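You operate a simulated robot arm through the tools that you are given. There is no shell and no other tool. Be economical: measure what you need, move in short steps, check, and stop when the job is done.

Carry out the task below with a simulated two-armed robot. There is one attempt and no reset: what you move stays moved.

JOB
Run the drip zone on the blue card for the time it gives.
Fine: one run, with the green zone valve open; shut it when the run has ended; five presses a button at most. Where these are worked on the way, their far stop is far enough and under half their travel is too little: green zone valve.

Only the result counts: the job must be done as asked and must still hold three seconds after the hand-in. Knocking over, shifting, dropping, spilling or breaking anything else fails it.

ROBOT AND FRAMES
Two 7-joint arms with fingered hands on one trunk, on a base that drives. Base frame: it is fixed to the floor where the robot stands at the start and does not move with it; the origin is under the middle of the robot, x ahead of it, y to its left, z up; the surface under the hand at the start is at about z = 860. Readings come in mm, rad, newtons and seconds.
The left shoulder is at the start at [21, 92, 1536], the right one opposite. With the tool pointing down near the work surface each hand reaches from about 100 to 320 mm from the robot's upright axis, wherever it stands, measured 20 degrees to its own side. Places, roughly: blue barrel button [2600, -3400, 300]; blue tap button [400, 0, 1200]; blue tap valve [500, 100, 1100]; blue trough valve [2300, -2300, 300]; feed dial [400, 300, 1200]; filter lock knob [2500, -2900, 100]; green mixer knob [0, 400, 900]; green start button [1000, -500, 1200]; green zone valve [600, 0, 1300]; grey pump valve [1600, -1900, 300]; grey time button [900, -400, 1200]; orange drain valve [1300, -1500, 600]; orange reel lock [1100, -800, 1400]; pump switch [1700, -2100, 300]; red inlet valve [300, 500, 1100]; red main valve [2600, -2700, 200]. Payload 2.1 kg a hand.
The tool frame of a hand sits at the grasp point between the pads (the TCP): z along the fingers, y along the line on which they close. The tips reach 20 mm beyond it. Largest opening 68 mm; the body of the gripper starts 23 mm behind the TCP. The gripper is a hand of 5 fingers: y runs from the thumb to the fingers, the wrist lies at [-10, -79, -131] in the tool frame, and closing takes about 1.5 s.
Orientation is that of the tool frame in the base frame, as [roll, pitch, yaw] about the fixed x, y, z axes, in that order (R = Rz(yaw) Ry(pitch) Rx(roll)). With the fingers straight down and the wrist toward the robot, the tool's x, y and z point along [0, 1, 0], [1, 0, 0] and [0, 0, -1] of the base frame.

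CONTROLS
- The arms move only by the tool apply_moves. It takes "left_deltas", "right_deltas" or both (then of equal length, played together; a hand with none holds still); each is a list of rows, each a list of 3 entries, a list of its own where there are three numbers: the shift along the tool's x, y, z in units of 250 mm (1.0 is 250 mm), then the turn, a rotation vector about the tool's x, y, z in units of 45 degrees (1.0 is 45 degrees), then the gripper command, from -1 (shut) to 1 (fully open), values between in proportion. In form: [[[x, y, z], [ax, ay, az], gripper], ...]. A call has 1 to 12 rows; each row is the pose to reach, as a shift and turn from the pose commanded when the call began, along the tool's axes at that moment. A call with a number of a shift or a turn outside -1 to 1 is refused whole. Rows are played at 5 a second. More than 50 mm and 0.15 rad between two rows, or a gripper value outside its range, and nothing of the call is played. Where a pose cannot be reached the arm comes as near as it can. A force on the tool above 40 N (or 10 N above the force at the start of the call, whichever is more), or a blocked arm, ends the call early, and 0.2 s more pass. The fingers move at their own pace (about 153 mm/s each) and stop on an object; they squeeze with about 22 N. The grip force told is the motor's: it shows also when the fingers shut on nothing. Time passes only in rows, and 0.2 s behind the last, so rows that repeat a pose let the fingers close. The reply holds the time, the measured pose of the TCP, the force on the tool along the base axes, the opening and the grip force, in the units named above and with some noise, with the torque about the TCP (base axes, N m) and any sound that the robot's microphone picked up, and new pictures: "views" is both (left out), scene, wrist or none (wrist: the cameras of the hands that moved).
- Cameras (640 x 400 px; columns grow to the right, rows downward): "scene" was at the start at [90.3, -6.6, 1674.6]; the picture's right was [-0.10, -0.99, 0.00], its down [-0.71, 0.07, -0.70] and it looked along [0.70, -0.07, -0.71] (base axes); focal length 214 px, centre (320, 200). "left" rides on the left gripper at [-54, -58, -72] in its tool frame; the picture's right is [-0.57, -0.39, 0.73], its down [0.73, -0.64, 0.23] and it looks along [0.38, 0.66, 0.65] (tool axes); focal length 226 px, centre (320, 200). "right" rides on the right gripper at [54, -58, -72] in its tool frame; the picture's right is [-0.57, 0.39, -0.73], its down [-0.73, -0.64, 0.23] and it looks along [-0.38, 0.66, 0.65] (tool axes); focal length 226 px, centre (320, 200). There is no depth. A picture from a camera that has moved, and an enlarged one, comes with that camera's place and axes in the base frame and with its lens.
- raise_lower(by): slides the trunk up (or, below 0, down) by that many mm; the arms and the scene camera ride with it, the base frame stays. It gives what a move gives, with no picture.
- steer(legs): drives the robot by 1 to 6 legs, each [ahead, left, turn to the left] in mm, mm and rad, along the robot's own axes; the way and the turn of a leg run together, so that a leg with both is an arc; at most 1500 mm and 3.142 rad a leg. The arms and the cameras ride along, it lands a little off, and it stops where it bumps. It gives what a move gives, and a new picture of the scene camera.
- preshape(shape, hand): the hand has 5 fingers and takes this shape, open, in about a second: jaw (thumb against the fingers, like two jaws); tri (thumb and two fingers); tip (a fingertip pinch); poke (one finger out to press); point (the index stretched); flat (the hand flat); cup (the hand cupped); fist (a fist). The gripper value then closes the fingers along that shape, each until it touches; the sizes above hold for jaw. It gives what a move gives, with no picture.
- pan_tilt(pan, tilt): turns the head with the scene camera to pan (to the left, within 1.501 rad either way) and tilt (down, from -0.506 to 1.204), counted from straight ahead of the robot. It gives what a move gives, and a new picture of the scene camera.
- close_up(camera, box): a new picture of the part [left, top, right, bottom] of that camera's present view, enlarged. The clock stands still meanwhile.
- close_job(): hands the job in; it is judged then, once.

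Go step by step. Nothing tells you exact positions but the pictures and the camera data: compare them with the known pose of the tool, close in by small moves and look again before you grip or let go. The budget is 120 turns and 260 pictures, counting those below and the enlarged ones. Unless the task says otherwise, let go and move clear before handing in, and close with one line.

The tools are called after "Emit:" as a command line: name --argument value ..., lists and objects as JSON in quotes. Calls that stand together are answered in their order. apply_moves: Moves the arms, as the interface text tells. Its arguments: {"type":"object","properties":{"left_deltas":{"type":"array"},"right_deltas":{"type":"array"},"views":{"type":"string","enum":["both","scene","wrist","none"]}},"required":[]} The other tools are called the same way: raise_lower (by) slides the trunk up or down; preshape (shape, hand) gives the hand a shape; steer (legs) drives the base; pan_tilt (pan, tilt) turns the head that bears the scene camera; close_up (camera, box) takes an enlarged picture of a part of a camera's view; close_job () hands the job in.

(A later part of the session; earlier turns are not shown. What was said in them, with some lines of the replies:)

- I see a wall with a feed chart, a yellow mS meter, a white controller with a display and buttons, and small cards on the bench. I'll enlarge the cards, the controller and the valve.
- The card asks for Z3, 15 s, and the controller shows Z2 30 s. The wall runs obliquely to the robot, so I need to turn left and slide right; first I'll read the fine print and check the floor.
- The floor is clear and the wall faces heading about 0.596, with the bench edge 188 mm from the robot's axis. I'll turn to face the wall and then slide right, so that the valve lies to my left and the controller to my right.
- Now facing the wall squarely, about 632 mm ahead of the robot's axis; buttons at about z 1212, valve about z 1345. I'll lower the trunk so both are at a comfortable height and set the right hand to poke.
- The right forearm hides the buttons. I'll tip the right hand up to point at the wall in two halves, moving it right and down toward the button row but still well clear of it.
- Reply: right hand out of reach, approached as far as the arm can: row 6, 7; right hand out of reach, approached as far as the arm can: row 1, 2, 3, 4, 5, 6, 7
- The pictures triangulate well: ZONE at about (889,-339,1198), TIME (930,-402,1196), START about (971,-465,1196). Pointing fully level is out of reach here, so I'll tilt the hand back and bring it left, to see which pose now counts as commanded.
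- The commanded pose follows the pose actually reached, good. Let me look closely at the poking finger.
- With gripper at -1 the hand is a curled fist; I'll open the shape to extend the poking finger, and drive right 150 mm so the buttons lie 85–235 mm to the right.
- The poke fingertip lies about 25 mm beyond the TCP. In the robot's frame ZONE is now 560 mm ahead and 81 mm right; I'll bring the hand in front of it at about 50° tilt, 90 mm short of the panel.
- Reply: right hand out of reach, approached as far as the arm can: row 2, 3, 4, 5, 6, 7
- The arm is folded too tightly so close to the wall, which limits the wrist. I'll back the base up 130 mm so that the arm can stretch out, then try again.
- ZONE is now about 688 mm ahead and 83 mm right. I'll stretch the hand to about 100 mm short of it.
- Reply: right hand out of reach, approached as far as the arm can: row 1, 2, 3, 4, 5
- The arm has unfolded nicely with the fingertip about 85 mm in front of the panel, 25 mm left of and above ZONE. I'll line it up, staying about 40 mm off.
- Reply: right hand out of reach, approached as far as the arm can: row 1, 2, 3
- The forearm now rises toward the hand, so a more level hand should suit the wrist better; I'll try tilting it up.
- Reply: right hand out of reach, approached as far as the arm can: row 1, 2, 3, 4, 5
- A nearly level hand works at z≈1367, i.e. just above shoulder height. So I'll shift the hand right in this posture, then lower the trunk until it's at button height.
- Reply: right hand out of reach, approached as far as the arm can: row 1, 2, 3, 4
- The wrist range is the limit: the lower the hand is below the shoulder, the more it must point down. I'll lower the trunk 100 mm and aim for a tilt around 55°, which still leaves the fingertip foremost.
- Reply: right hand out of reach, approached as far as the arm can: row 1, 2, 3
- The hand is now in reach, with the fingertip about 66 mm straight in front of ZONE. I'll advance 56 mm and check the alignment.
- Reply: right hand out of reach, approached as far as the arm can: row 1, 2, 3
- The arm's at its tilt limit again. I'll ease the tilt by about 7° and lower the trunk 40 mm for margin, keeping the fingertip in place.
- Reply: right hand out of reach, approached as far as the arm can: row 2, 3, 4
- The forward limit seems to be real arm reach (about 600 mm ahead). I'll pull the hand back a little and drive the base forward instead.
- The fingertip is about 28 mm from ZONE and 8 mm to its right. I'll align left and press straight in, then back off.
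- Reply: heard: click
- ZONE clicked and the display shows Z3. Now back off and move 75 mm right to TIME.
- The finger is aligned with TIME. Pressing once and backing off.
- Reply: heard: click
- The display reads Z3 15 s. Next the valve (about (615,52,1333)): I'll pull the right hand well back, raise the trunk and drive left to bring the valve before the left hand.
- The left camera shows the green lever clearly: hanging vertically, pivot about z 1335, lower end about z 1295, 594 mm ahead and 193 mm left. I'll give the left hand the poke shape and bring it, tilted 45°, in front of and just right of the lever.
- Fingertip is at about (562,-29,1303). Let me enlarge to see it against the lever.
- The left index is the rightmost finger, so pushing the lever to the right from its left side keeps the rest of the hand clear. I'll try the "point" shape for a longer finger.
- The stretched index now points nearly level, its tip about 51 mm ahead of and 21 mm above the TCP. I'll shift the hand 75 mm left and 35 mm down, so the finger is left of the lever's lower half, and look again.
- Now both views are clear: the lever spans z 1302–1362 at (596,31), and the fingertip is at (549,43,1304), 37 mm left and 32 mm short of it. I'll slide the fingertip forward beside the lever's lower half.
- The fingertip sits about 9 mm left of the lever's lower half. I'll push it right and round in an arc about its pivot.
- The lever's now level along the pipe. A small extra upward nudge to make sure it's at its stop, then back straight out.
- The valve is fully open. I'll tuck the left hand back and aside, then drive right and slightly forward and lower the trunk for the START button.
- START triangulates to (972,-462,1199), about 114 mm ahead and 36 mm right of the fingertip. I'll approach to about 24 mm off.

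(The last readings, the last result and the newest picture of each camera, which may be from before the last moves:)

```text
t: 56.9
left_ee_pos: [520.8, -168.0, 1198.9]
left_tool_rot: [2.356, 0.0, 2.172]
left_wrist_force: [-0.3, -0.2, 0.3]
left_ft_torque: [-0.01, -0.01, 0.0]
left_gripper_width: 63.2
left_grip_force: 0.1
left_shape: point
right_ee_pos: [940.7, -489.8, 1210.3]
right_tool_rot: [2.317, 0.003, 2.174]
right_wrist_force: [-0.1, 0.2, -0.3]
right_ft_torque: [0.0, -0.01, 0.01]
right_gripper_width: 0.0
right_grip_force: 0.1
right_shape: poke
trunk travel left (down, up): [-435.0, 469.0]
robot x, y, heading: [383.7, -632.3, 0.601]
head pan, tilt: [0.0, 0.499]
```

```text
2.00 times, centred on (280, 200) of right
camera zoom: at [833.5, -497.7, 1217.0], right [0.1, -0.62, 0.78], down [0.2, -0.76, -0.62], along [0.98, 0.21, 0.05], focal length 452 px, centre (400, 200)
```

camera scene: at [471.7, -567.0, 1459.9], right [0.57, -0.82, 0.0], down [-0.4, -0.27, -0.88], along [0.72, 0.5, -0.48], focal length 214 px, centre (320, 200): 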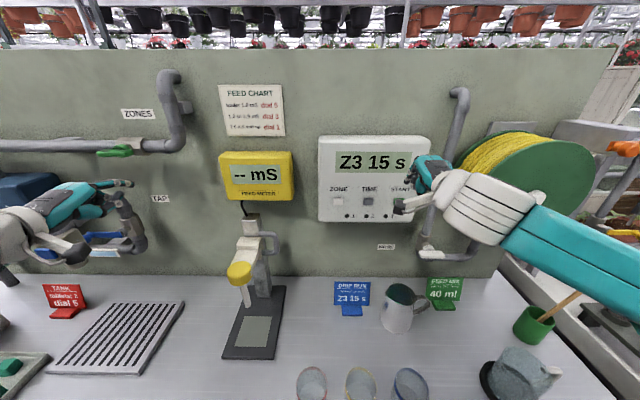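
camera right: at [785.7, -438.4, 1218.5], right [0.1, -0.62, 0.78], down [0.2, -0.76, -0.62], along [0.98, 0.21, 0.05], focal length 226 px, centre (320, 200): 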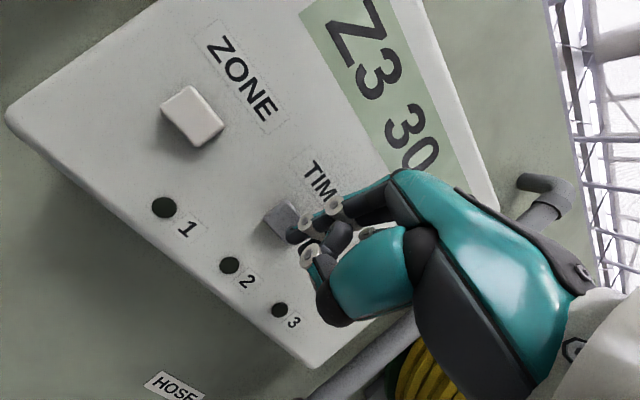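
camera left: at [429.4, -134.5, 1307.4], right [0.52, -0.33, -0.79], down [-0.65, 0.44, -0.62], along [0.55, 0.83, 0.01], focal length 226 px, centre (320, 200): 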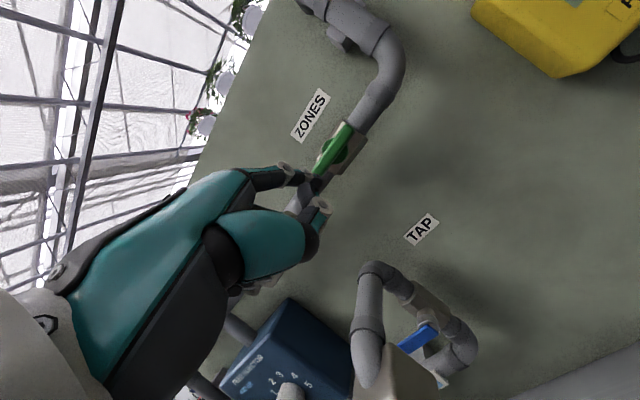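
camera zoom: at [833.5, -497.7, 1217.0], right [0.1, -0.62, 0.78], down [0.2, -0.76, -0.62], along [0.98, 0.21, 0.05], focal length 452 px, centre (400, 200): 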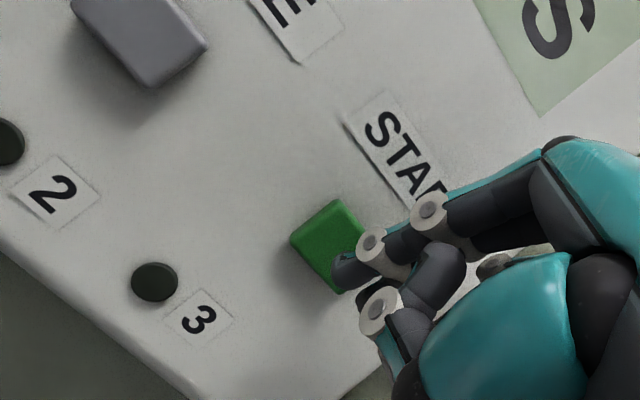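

Aligned on START just as it was for TIME. Pressing once and backing off.

Emit:
apply_moves --right_deltas '[[[0, 0.035, 0.038], [0, 0, 0], 1], [[0, 0.052, 0.056], [0, 0, 0], 1], [[0, 0.065, 0.071], [0, 0, 0], 1], [[0, 0.065, 0.071], [0, 0, 0], 1], [[0, 0.02, 0.022], [0, 0, 0], 1], [[0, -0.05, -0.055], [0, 0, 0], 1], [[0, -0.05, -0.055], [0, 0, 0], 1]]' --views "scene"

Emit:
close_up --camera "scene" --box '[300, 80, 460, 200]'

```text
t: 58.5
left_ee_pos: [519.4, -168.8, 1198.8]
left_tool_rot: [2.358, 0.0, 2.174]
left_wrist_force: [-0.5, -0.7, 0.0]
left_ft_torque: [-0.03, 0.01, -0.01]
left_gripper_width: 63.5
left_grip_force: 0.1
left_shape: point
right_ee_pos: [922.2, -499.8, 1210.6]
right_tool_rot: [2.318, 0.003, 2.174]
right_wrist_force: [-0.4, -0.6, -0.7]
right_ft_torque: [-0.02, -0.02, 0.01]
right_gripper_width: 0.0
right_grip_force: 0.1
right_shape: poke
trunk travel left (down, up): [-435.0, 469.0]
robot x, y, heading: [383.3, -630.9, 0.602]
head pan, tilt: [0.0, 0.499]
heard: click
camera scene: at [477.4, -563.1, 1359.6], right [0.57, -0.82, 0.0], down [-0.39, -0.27, -0.88], along [0.72, 0.5, -0.48], focal length 214 px, centre (320, 200)
```

scene: 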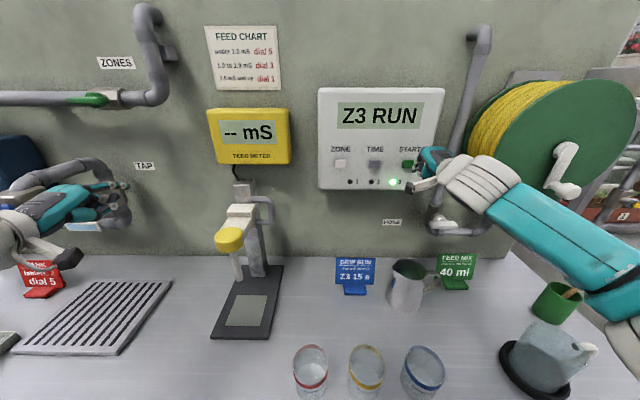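

```text
3.33 times, centred on (380, 140) of scene
camera zoom: at [477.4, -563.1, 1359.6], right [0.57, -0.82, 0.0], down [-0.39, -0.27, -0.88], along [0.72, 0.5, -0.48], focal length 715 px, centre (120, 400)
```

zoom: 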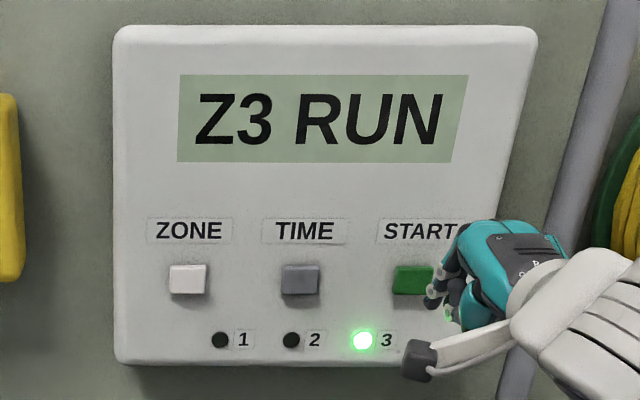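

Z3 is running with its lamp lit. While it runs I'll retract the right hand, raise the trunk and return to the valve.

Emit:
apply_moves --right_deltas '[[[0, -0.08, -0.09], [0, 0, 0], 1], [[0.05, -0.16, -0.175], [0, 0, 0], 1], [[0.1, -0.22, -0.24], [0, 0, 0], 1], [[0.14, -0.25, -0.272], [0, 0, 0], 1], [[0.14, -0.25, -0.272], [0, 0, 0], 1]]' --views "none"

Emit:
raise_lower --by 100

Emit:
steer --legs '[[-35, 0, 0], [0, 230, 0]]'

Emit:
close_up --camera "left" --box '[0, 0, 640, 400]'

```text
t: 59.7
left_ee_pos: [519.6, -168.1, 1198.2]
left_tool_rot: [2.356, 0.001, 2.173]
left_wrist_force: [0.6, 0.0, -0.2]
left_ft_torque: [-0.01, 0.01, -0.03]
left_gripper_width: 63.5
left_grip_force: 0.1
left_shape: point
right_ee_pos: [828.9, -522.4, 1212.3]
right_tool_rot: [2.317, 0.003, 2.174]
right_wrist_force: [-0.3, -0.1, 0.0]
right_ft_torque: [-0.02, -0.02, 0.02]
right_gripper_width: 0.0
right_grip_force: 0.0
right_shape: poke
trunk travel left (down, up): [-435.0, 469.0]
robot x, y, heading: [380.7, -633.2, 0.599]
head pan, tilt: [0.0, 0.499]
```

```text
t: 61.0
left_ee_pos: [519.9, -167.9, 1298.7]
left_tool_rot: [2.358, 0.001, 2.172]
left_wrist_force: [-0.4, 0.2, -0.3]
left_ft_torque: [0.02, -0.05, -0.02]
left_gripper_width: 63.7
left_grip_force: 0.0
left_shape: point
right_ee_pos: [829.3, -522.6, 1309.0]
right_tool_rot: [2.318, 0.004, 2.174]
right_wrist_force: [0.3, 0.2, -0.3]
right_ft_torque: [-0.01, -0.02, 0.0]
right_gripper_width: 0.1
right_grip_force: 0.0
right_shape: poke
trunk travel left (down, up): [-535.0, 369.0]
robot x, y, heading: [379.9, -627.4, 0.599]
head pan, tilt: [0.0, 0.499]
```

```text
t: 63.2
left_ee_pos: [361.4, 1.1, 1297.8]
left_tool_rot: [2.355, 0.0, 2.174]
left_wrist_force: [0.6, -0.5, 0.7]
left_ft_torque: [-0.02, 0.0, 0.04]
left_gripper_width: 63.6
left_grip_force: 0.0
left_shape: point
right_ee_pos: [670.2, -353.6, 1310.6]
right_tool_rot: [2.319, 0.004, 2.174]
right_wrist_force: [-0.6, 0.1, -1.3]
right_ft_torque: [-0.01, 0.01, 0.0]
right_gripper_width: 0.0
right_grip_force: 0.1
right_shape: poke
trunk travel left (down, up): [-535.0, 369.0]
robot x, y, heading: [221.9, -464.1, 0.598]
head pan, tilt: [0.0, 0.499]
camera scene: at [312.2, -399.4, 1460.0], right [0.57, -0.82, 0.0], down [-0.39, -0.27, -0.88], along [0.72, 0.5, -0.48], focal length 214 px, centre (320, 200)
```

scene: 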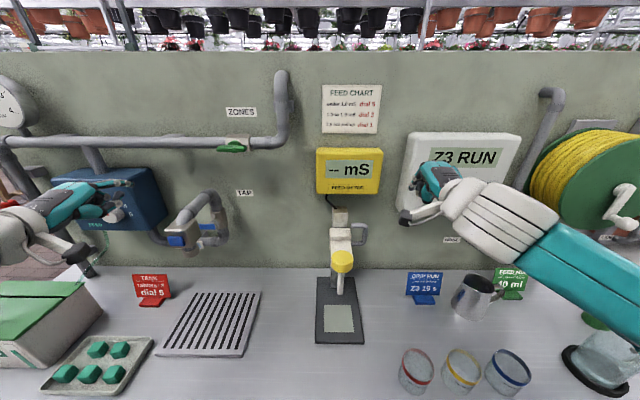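

```text
1.00 times, centred on (320, 200) of left (not enlarged: the box is as wide or as high as the picture)
camera zoom: at [316.1, -95.9, 1307.9], right [0.52, -0.33, -0.79], down [-0.65, 0.44, -0.62], along [0.55, 0.84, 0.01], focal length 226 px, centre (320, 200)
```

zoom: 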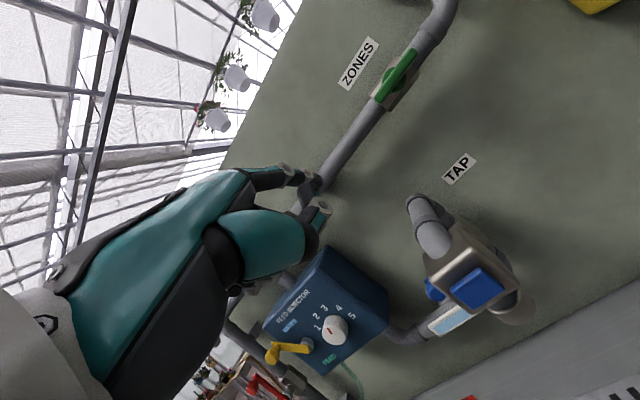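

The run continues. The lever's left end is now free, so to shut it I'll push that end up from below; first I'll bring the finger near, below-left of it, without touching.

Emit:
apply_moves --left_deltas '[[[-0.077, 0.078, 0.096], [0, 0, 0], 1], [[-0.154, 0.156, 0.193], [0, 0, 0], 1], [[-0.231, 0.233, 0.289], [0, 0, 0], 1], [[-0.308, 0.311, 0.385], [0, 0, 0], 1], [[-0.308, 0.311, 0.385], [0, 0, 0], 1]]' --views "both"

Emit:
close_up --camera "scene" --box '[190, 110, 290, 200]'

```text
t: 64.4
left_ee_pos: [506.3, 6.2, 1286.8]
left_tool_rot: [2.358, 0.0, 2.173]
left_wrist_force: [0.8, 1.0, 0.0]
left_ft_torque: [0.03, 0.03, 0.03]
left_gripper_width: 63.3
left_grip_force: 0.1
left_shape: point
right_ee_pos: [669.4, -354.5, 1309.9]
right_tool_rot: [2.319, 0.004, 2.174]
right_wrist_force: [-0.4, -0.8, 0.5]
right_ft_torque: [0.0, 0.03, 0.02]
right_gripper_width: 0.0
right_grip_force: 0.1
right_shape: poke
trunk travel left (down, up): [-535.0, 369.0]
robot x, y, heading: [229.8, -464.5, 0.601]
head pan, tilt: [0.0, 0.499]
camera scene: at [312.7, -400.0, 1460.0], right [0.57, -0.82, 0.0], down [-0.39, -0.27, -0.88], along [0.72, 0.5, -0.48], focal length 214 px, centre (320, 200)
camera left: at [461.3, -90.0, 1296.3], right [0.52, -0.33, -0.79], down [-0.65, 0.44, -0.62], along [0.55, 0.84, 0.01], focal length 226 px, centre (320, 200)
```

scene: 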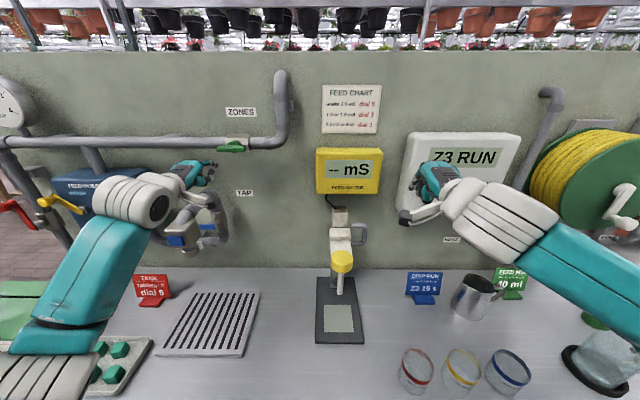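
left: 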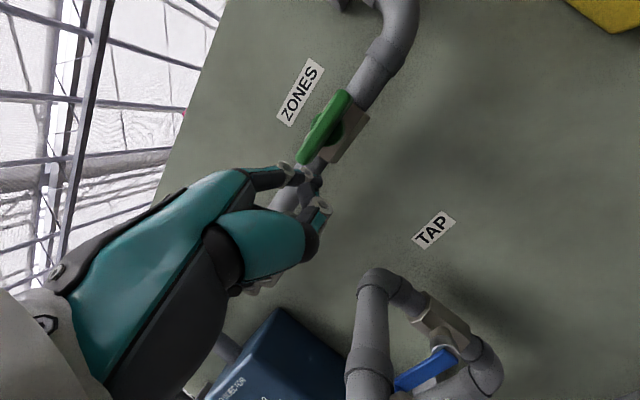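

```text
4.44 times, centred on (240, 155) of scene
camera zoom: at [312.7, -400.0, 1460.0], right [0.57, -0.82, 0.0], down [-0.39, -0.27, -0.88], along [0.72, 0.5, -0.48], focal length 953 px, centre (676, 400)
```

zoom: 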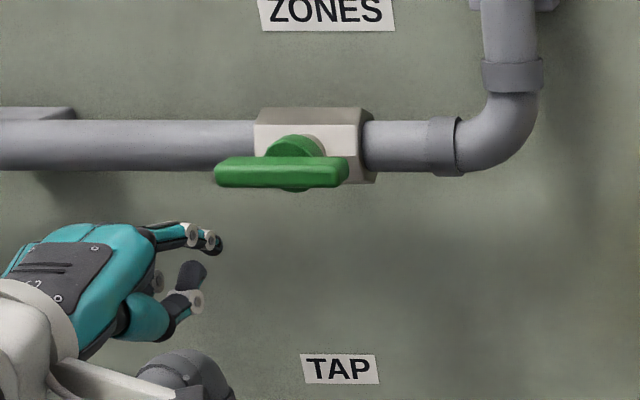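

The finger is placed below-left of the lever. I'll wait for the run to end before touching it.

Emit:
apply_moves --left_deltas '[[[0, 0, 0], [0, 0, 0], 1], [[0, 0, 0], [0, 0, 0], 1], [[0, 0, 0], [0, 0, 0], 1], [[0, 0, 0], [0, 0, 0], 1], [[0, 0, 0], [0, 0, 0], 1], [[0, 0, 0], [0, 0, 0], 1], [[0, 0, 0], [0, 0, 0], 1], [[0, 0, 0], [0, 0, 0], 1], [[0, 0, 0], [0, 0, 0], 1], [[0, 0, 0], [0, 0, 0], 1], [[0, 0, 0], [0, 0, 0], 1], [[0, 0, 0], [0, 0, 0], 1]]' --views "none"

Emit:
apply_moves --left_deltas '[[[0, 0, 0], [0, 0, 0], 1], [[0, 0, 0], [0, 0, 0], 1], [[0, 0, 0], [0, 0, 0], 1], [[0, 0, 0], [0, 0, 0], 1], [[0, 0, 0], [0, 0, 0], 1], [[0, 0, 0], [0, 0, 0], 1], [[0, 0, 0], [0, 0, 0], 1], [[0, 0, 0], [0, 0, 0], 1], [[0, 0, 0], [0, 0, 0], 1], [[0, 0, 0], [0, 0, 0], 1], [[0, 0, 0], [0, 0, 0], 1], [[0, 0, 0], [0, 0, 0], 1]]' --views "none"

Emit:
apply_moves --left_deltas '[[[0, 0, 0], [0, 0, 0], 1], [[0, 0, 0], [0, 0, 0], 1], [[0, 0, 0], [0, 0, 0], 1], [[0, 0, 0], [0, 0, 0], 1], [[0, 0, 0], [0, 0, 0], 1], [[0, 0, 0], [0, 0, 0], 1], [[0, 0, 0], [0, 0, 0], 1], [[0, 0, 0], [0, 0, 0], 1], [[0, 0, 0], [0, 0, 0], 1], [[0, 0, 0], [0, 0, 0], 1], [[0, 0, 0], [0, 0, 0], 1], [[0, 0, 0], [0, 0, 0], 1]]' --views "none"

Emit:
apply_moves --left_deltas '[[[0, 0, 0], [0, 0, 0], 1], [[0, 0, 0], [0, 0, 0], 1], [[0, 0, 0], [0, 0, 0], 1], [[0, 0, 0], [0, 0, 0], 1], [[0, 0, 0], [0, 0, 0], 1], [[0, 0, 0], [0, 0, 0], 1], [[0, 0, 0], [0, 0, 0], 1], [[0, 0, 0], [0, 0, 0], 1], [[0, 0, 0], [0, 0, 0], 1], [[0, 0, 0], [0, 0, 0], 1], [[0, 0, 0], [0, 0, 0], 1], [[0, 0, 0], [0, 0, 0], 1]]' --views "scene"

Emit:
close_up --camera "scene" --box '[390, 120, 540, 230]'

```text
t: 67.0
left_ee_pos: [506.9, 7.6, 1287.7]
left_tool_rot: [2.355, 0.0, 2.173]
left_wrist_force: [0.2, 0.0, 0.6]
left_ft_torque: [0.02, 0.01, -0.02]
left_gripper_width: 63.2
left_grip_force: 0.0
left_shape: point
right_ee_pos: [671.0, -354.3, 1310.7]
right_tool_rot: [2.317, 0.003, 2.174]
right_wrist_force: [0.6, 0.5, 0.5]
right_ft_torque: [0.02, 0.0, 0.01]
right_gripper_width: 0.0
right_grip_force: 0.1
right_shape: poke
trunk travel left (down, up): [-535.0, 369.0]
robot x, y, heading: [223.4, -462.9, 0.602]
head pan, tilt: [0.0, 0.499]
```

```text
t: 69.6
left_ee_pos: [506.1, 6.8, 1286.8]
left_tool_rot: [2.357, 0.0, 2.174]
left_wrist_force: [0.1, 0.5, -0.4]
left_ft_torque: [0.03, -0.05, 0.02]
left_gripper_width: 63.2
left_grip_force: 0.0
left_shape: point
right_ee_pos: [670.5, -353.3, 1311.1]
right_tool_rot: [2.317, 0.003, 2.174]
right_wrist_force: [0.0, -0.2, 0.1]
right_ft_torque: [0.01, -0.01, -0.01]
right_gripper_width: 0.1
right_grip_force: 0.1
right_shape: poke
trunk travel left (down, up): [-535.0, 369.0]
robot x, y, heading: [229.1, -463.1, 0.604]
head pan, tilt: [0.0, 0.499]
```

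```text
t: 72.2
left_ee_pos: [506.6, 6.6, 1287.2]
left_tool_rot: [2.356, -0.001, 2.175]
left_wrist_force: [0.0, -0.3, 0.1]
left_ft_torque: [0.0, 0.01, 0.01]
left_gripper_width: 63.3
left_grip_force: 0.1
left_shape: point
right_ee_pos: [670.3, -353.6, 1309.9]
right_tool_rot: [2.318, 0.003, 2.173]
right_wrist_force: [1.6, 0.0, -0.3]
right_ft_torque: [0.0, 0.03, -0.04]
right_gripper_width: 0.0
right_grip_force: 0.0
right_shape: poke
trunk travel left (down, up): [-535.0, 369.0]
robot x, y, heading: [227.3, -464.9, 0.605]
head pan, tilt: [0.0, 0.499]
```

```text
t: 74.8
left_ee_pos: [506.0, 7.0, 1287.1]
left_tool_rot: [2.356, 0.0, 2.172]
left_wrist_force: [-0.4, 0.2, -0.5]
left_ft_torque: [0.02, 0.02, 0.03]
left_gripper_width: 63.4
left_grip_force: 0.1
left_shape: point
right_ee_pos: [669.7, -353.5, 1311.1]
right_tool_rot: [2.316, 0.002, 2.176]
right_wrist_force: [-1.0, -0.3, 0.2]
right_ft_torque: [-0.04, 0.01, 0.03]
right_gripper_width: 0.0
right_grip_force: 0.2
right_shape: poke
trunk travel left (down, up): [-535.0, 369.0]
robot x, y, heading: [225.9, -466.6, 0.604]
head pan, tilt: [0.0, 0.499]
camera scene: at [312.8, -400.0, 1460.0], right [0.57, -0.82, 0.0], down [-0.39, -0.27, -0.88], along [0.72, 0.5, -0.48], focal length 214 px, centre (320, 200)
```

scene: 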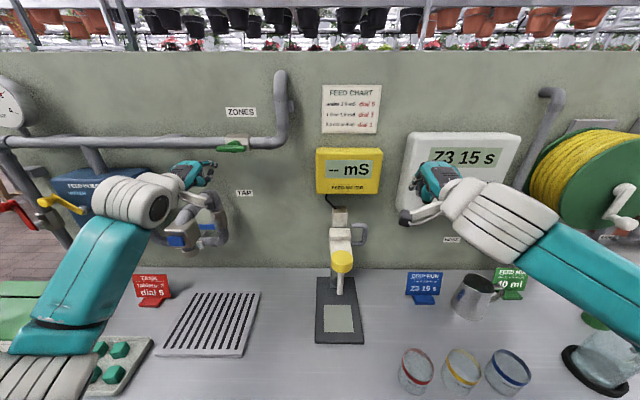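

```text
3.64 times, centred on (465, 175) of scene
camera zoom: at [312.8, -400.0, 1460.0], right [0.57, -0.82, 0.0], down [-0.39, -0.27, -0.88], along [0.72, 0.5, -0.48], focal length 780 px, centre (-207, 291)
```

zoom: 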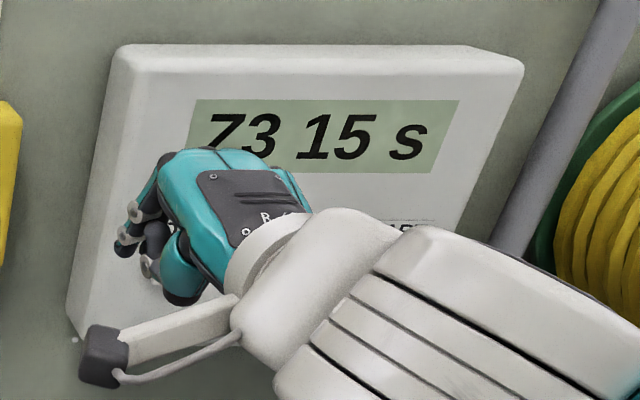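

The run has ended (display back to Z3 15 s). Now I'll slide the finger under the lever's left end and push it up and round to shut it.

Emit:
apply_moves --left_deltas '[[[0, 0.051, 0.051], [0, 0, 0], 1], [[0, 0.102, 0.102], [0, 0, 0], 1], [[0.006, 0.136, 0.068], [0, 0, 0], 1], [[0.012, 0.158, 0.046], [0, 0, 0], 1], [[0.018, 0.178, 0.026], [0, 0, 0], 1], [[0.012, 0.198, 0.006], [0, 0, 0], 1], [[-0.004, 0.215, -0.011], [0, 0, 0], 1], [[-0.034, 0.238, -0.034], [0, 0, 0], 1], [[-0.052, 0.243, -0.039], [0, 0, 0], 1], [[-0.064, 0.243, -0.039], [0, 0, 0], 1], [[-0.064, 0.243, -0.039], [0, 0, 0], 1]]' --views "wrist"

Emit:
close_up --camera "scene" --box '[190, 90, 290, 180]'

```text
t: 77.2
left_ee_pos: [546.2, 13.4, 1335.4]
left_tool_rot: [2.357, 0.002, 2.174]
left_wrist_force: [-3.0, 3.8, -1.2]
left_ft_torque: [-0.09, 0.02, 0.15]
left_gripper_width: 63.4
left_grip_force: 0.0
left_shape: point
right_ee_pos: [670.0, -353.7, 1310.1]
right_tool_rot: [2.318, 0.005, 2.174]
right_wrist_force: [0.3, -0.4, -0.8]
right_ft_torque: [0.0, 0.02, 0.0]
right_gripper_width: 0.1
right_grip_force: 0.0
right_shape: poke
trunk travel left (down, up): [-535.0, 369.0]
robot x, y, heading: [222.5, -463.6, 0.6]
head pan, tilt: [0.0, 0.499]
camera left: at [500.2, -82.8, 1345.1], right [0.52, -0.33, -0.79], down [-0.65, 0.44, -0.62], along [0.55, 0.84, 0.01], focal length 226 px, centre (320, 200)
```

left: 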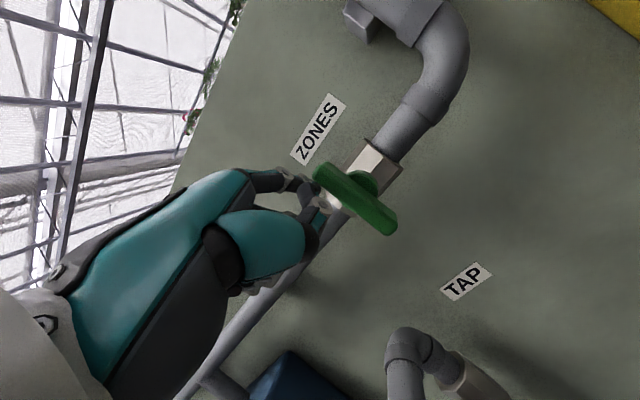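

```text
4.44 times, centred on (240, 135) of scene
camera zoom: at [312.4, -399.2, 1460.0], right [0.57, -0.82, 0.0], down [-0.39, -0.27, -0.88], along [0.72, 0.5, -0.48], focal length 953 px, centre (676, 489)
```

zoom: 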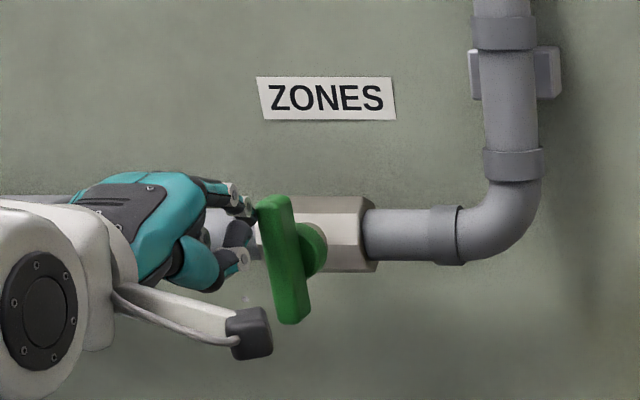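

The lever is vertical again, matching its starting look. A small extra nudge to the stop, then I'll back away.

Emit:
apply_moves --left_deltas '[[[-0.016, 0, 0], [0, 0, 0], 1], [[-0.024, 0, 0], [0, 0, 0], 1], [[-0.024, 0, 0], [0, 0, 0], 1]]' --views "none"

Emit:
apply_moves --left_deltas '[[[0.06, 0, 0], [0, 0, 0], 1], [[0.12, -0.08, -0.08], [0, 0, 0], 1], [[0.2, -0.18, -0.18], [0, 0, 0], 1], [[0.28, -0.28, -0.28], [0, 0, 0], 1], [[0.28, -0.28, -0.28], [0, 0, 0], 1]]'

Emit:
close_up --camera "scene" --box '[190, 110, 290, 200]'

```text
t: 78.0
left_ee_pos: [548.7, 9.6, 1335.6]
left_tool_rot: [2.356, 0.0, 2.175]
left_wrist_force: [-5.5, 5.7, -1.8]
left_ft_torque: [-0.15, -0.09, 0.34]
left_gripper_width: 63.2
left_grip_force: 0.1
left_shape: point
right_ee_pos: [669.7, -352.1, 1310.7]
right_tool_rot: [2.318, 0.006, 2.174]
right_wrist_force: [-0.3, -1.0, -0.3]
right_ft_torque: [0.02, -0.01, 0.0]
right_gripper_width: 0.0
right_grip_force: 0.0
right_shape: poke
trunk travel left (down, up): [-535.0, 369.0]
robot x, y, heading: [222.0, -463.5, 0.6]
head pan, tilt: [0.0, 0.499]
```

```text
t: 79.2
left_ee_pos: [426.8, 10.4, 1335.2]
left_tool_rot: [2.357, 0.001, 2.173]
left_wrist_force: [0.5, 0.0, 0.4]
left_ft_torque: [-0.03, 0.01, -0.02]
left_gripper_width: 63.6
left_grip_force: 0.1
left_shape: point
right_ee_pos: [670.1, -353.8, 1309.8]
right_tool_rot: [2.317, 0.005, 2.173]
right_wrist_force: [-0.6, 0.0, -0.2]
right_ft_torque: [-0.01, 0.01, 0.01]
right_gripper_width: 0.1
right_grip_force: 0.0
right_shape: poke
trunk travel left (down, up): [-535.0, 369.0]
robot x, y, heading: [222.2, -462.3, 0.604]
head pan, tilt: [0.0, 0.499]
camera scene: at [312.8, -400.0, 1460.0], right [0.57, -0.82, 0.0], down [-0.39, -0.27, -0.88], along [0.72, 0.5, -0.48], focal length 214 px, centre (320, 200)
camera left: at [381.3, -86.8, 1345.1], right [0.52, -0.33, -0.79], down [-0.65, 0.44, -0.62], along [0.55, 0.84, 0.01], focal length 226 px, centre (320, 200)
```

scene: 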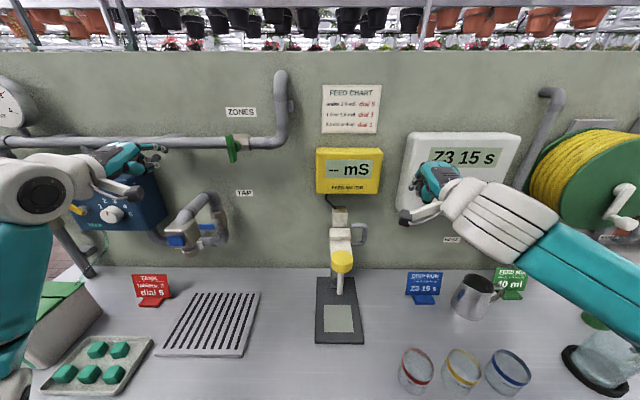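
left: 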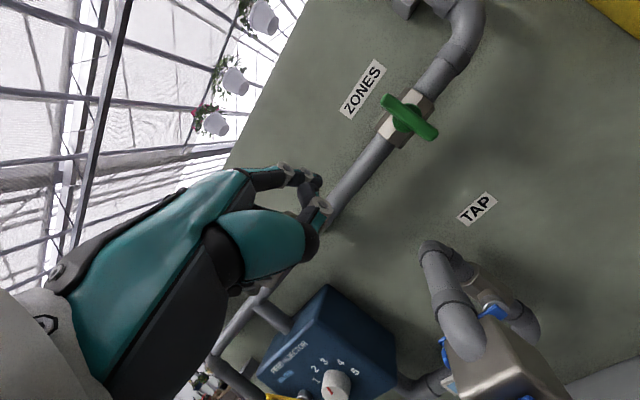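

```text
4.44 times, centred on (240, 155) of scene
camera zoom: at [312.8, -400.0, 1460.0], right [0.57, -0.82, 0.0], down [-0.39, -0.27, -0.88], along [0.72, 0.5, -0.48], focal length 953 px, centre (676, 400)
```

zoom: 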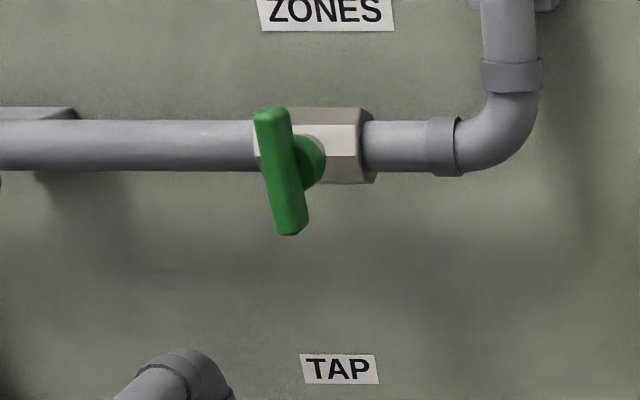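

The valve is shut, the run has ended, both hands are clear and nothing else has moved. Handing in.

Emit:
close_job

```text
The job is handed in.
```

I ran zone 3 once for 15 s, as the blue card asks, with the green zone valve open. I shut the valve after the run ended and pressed each button once.
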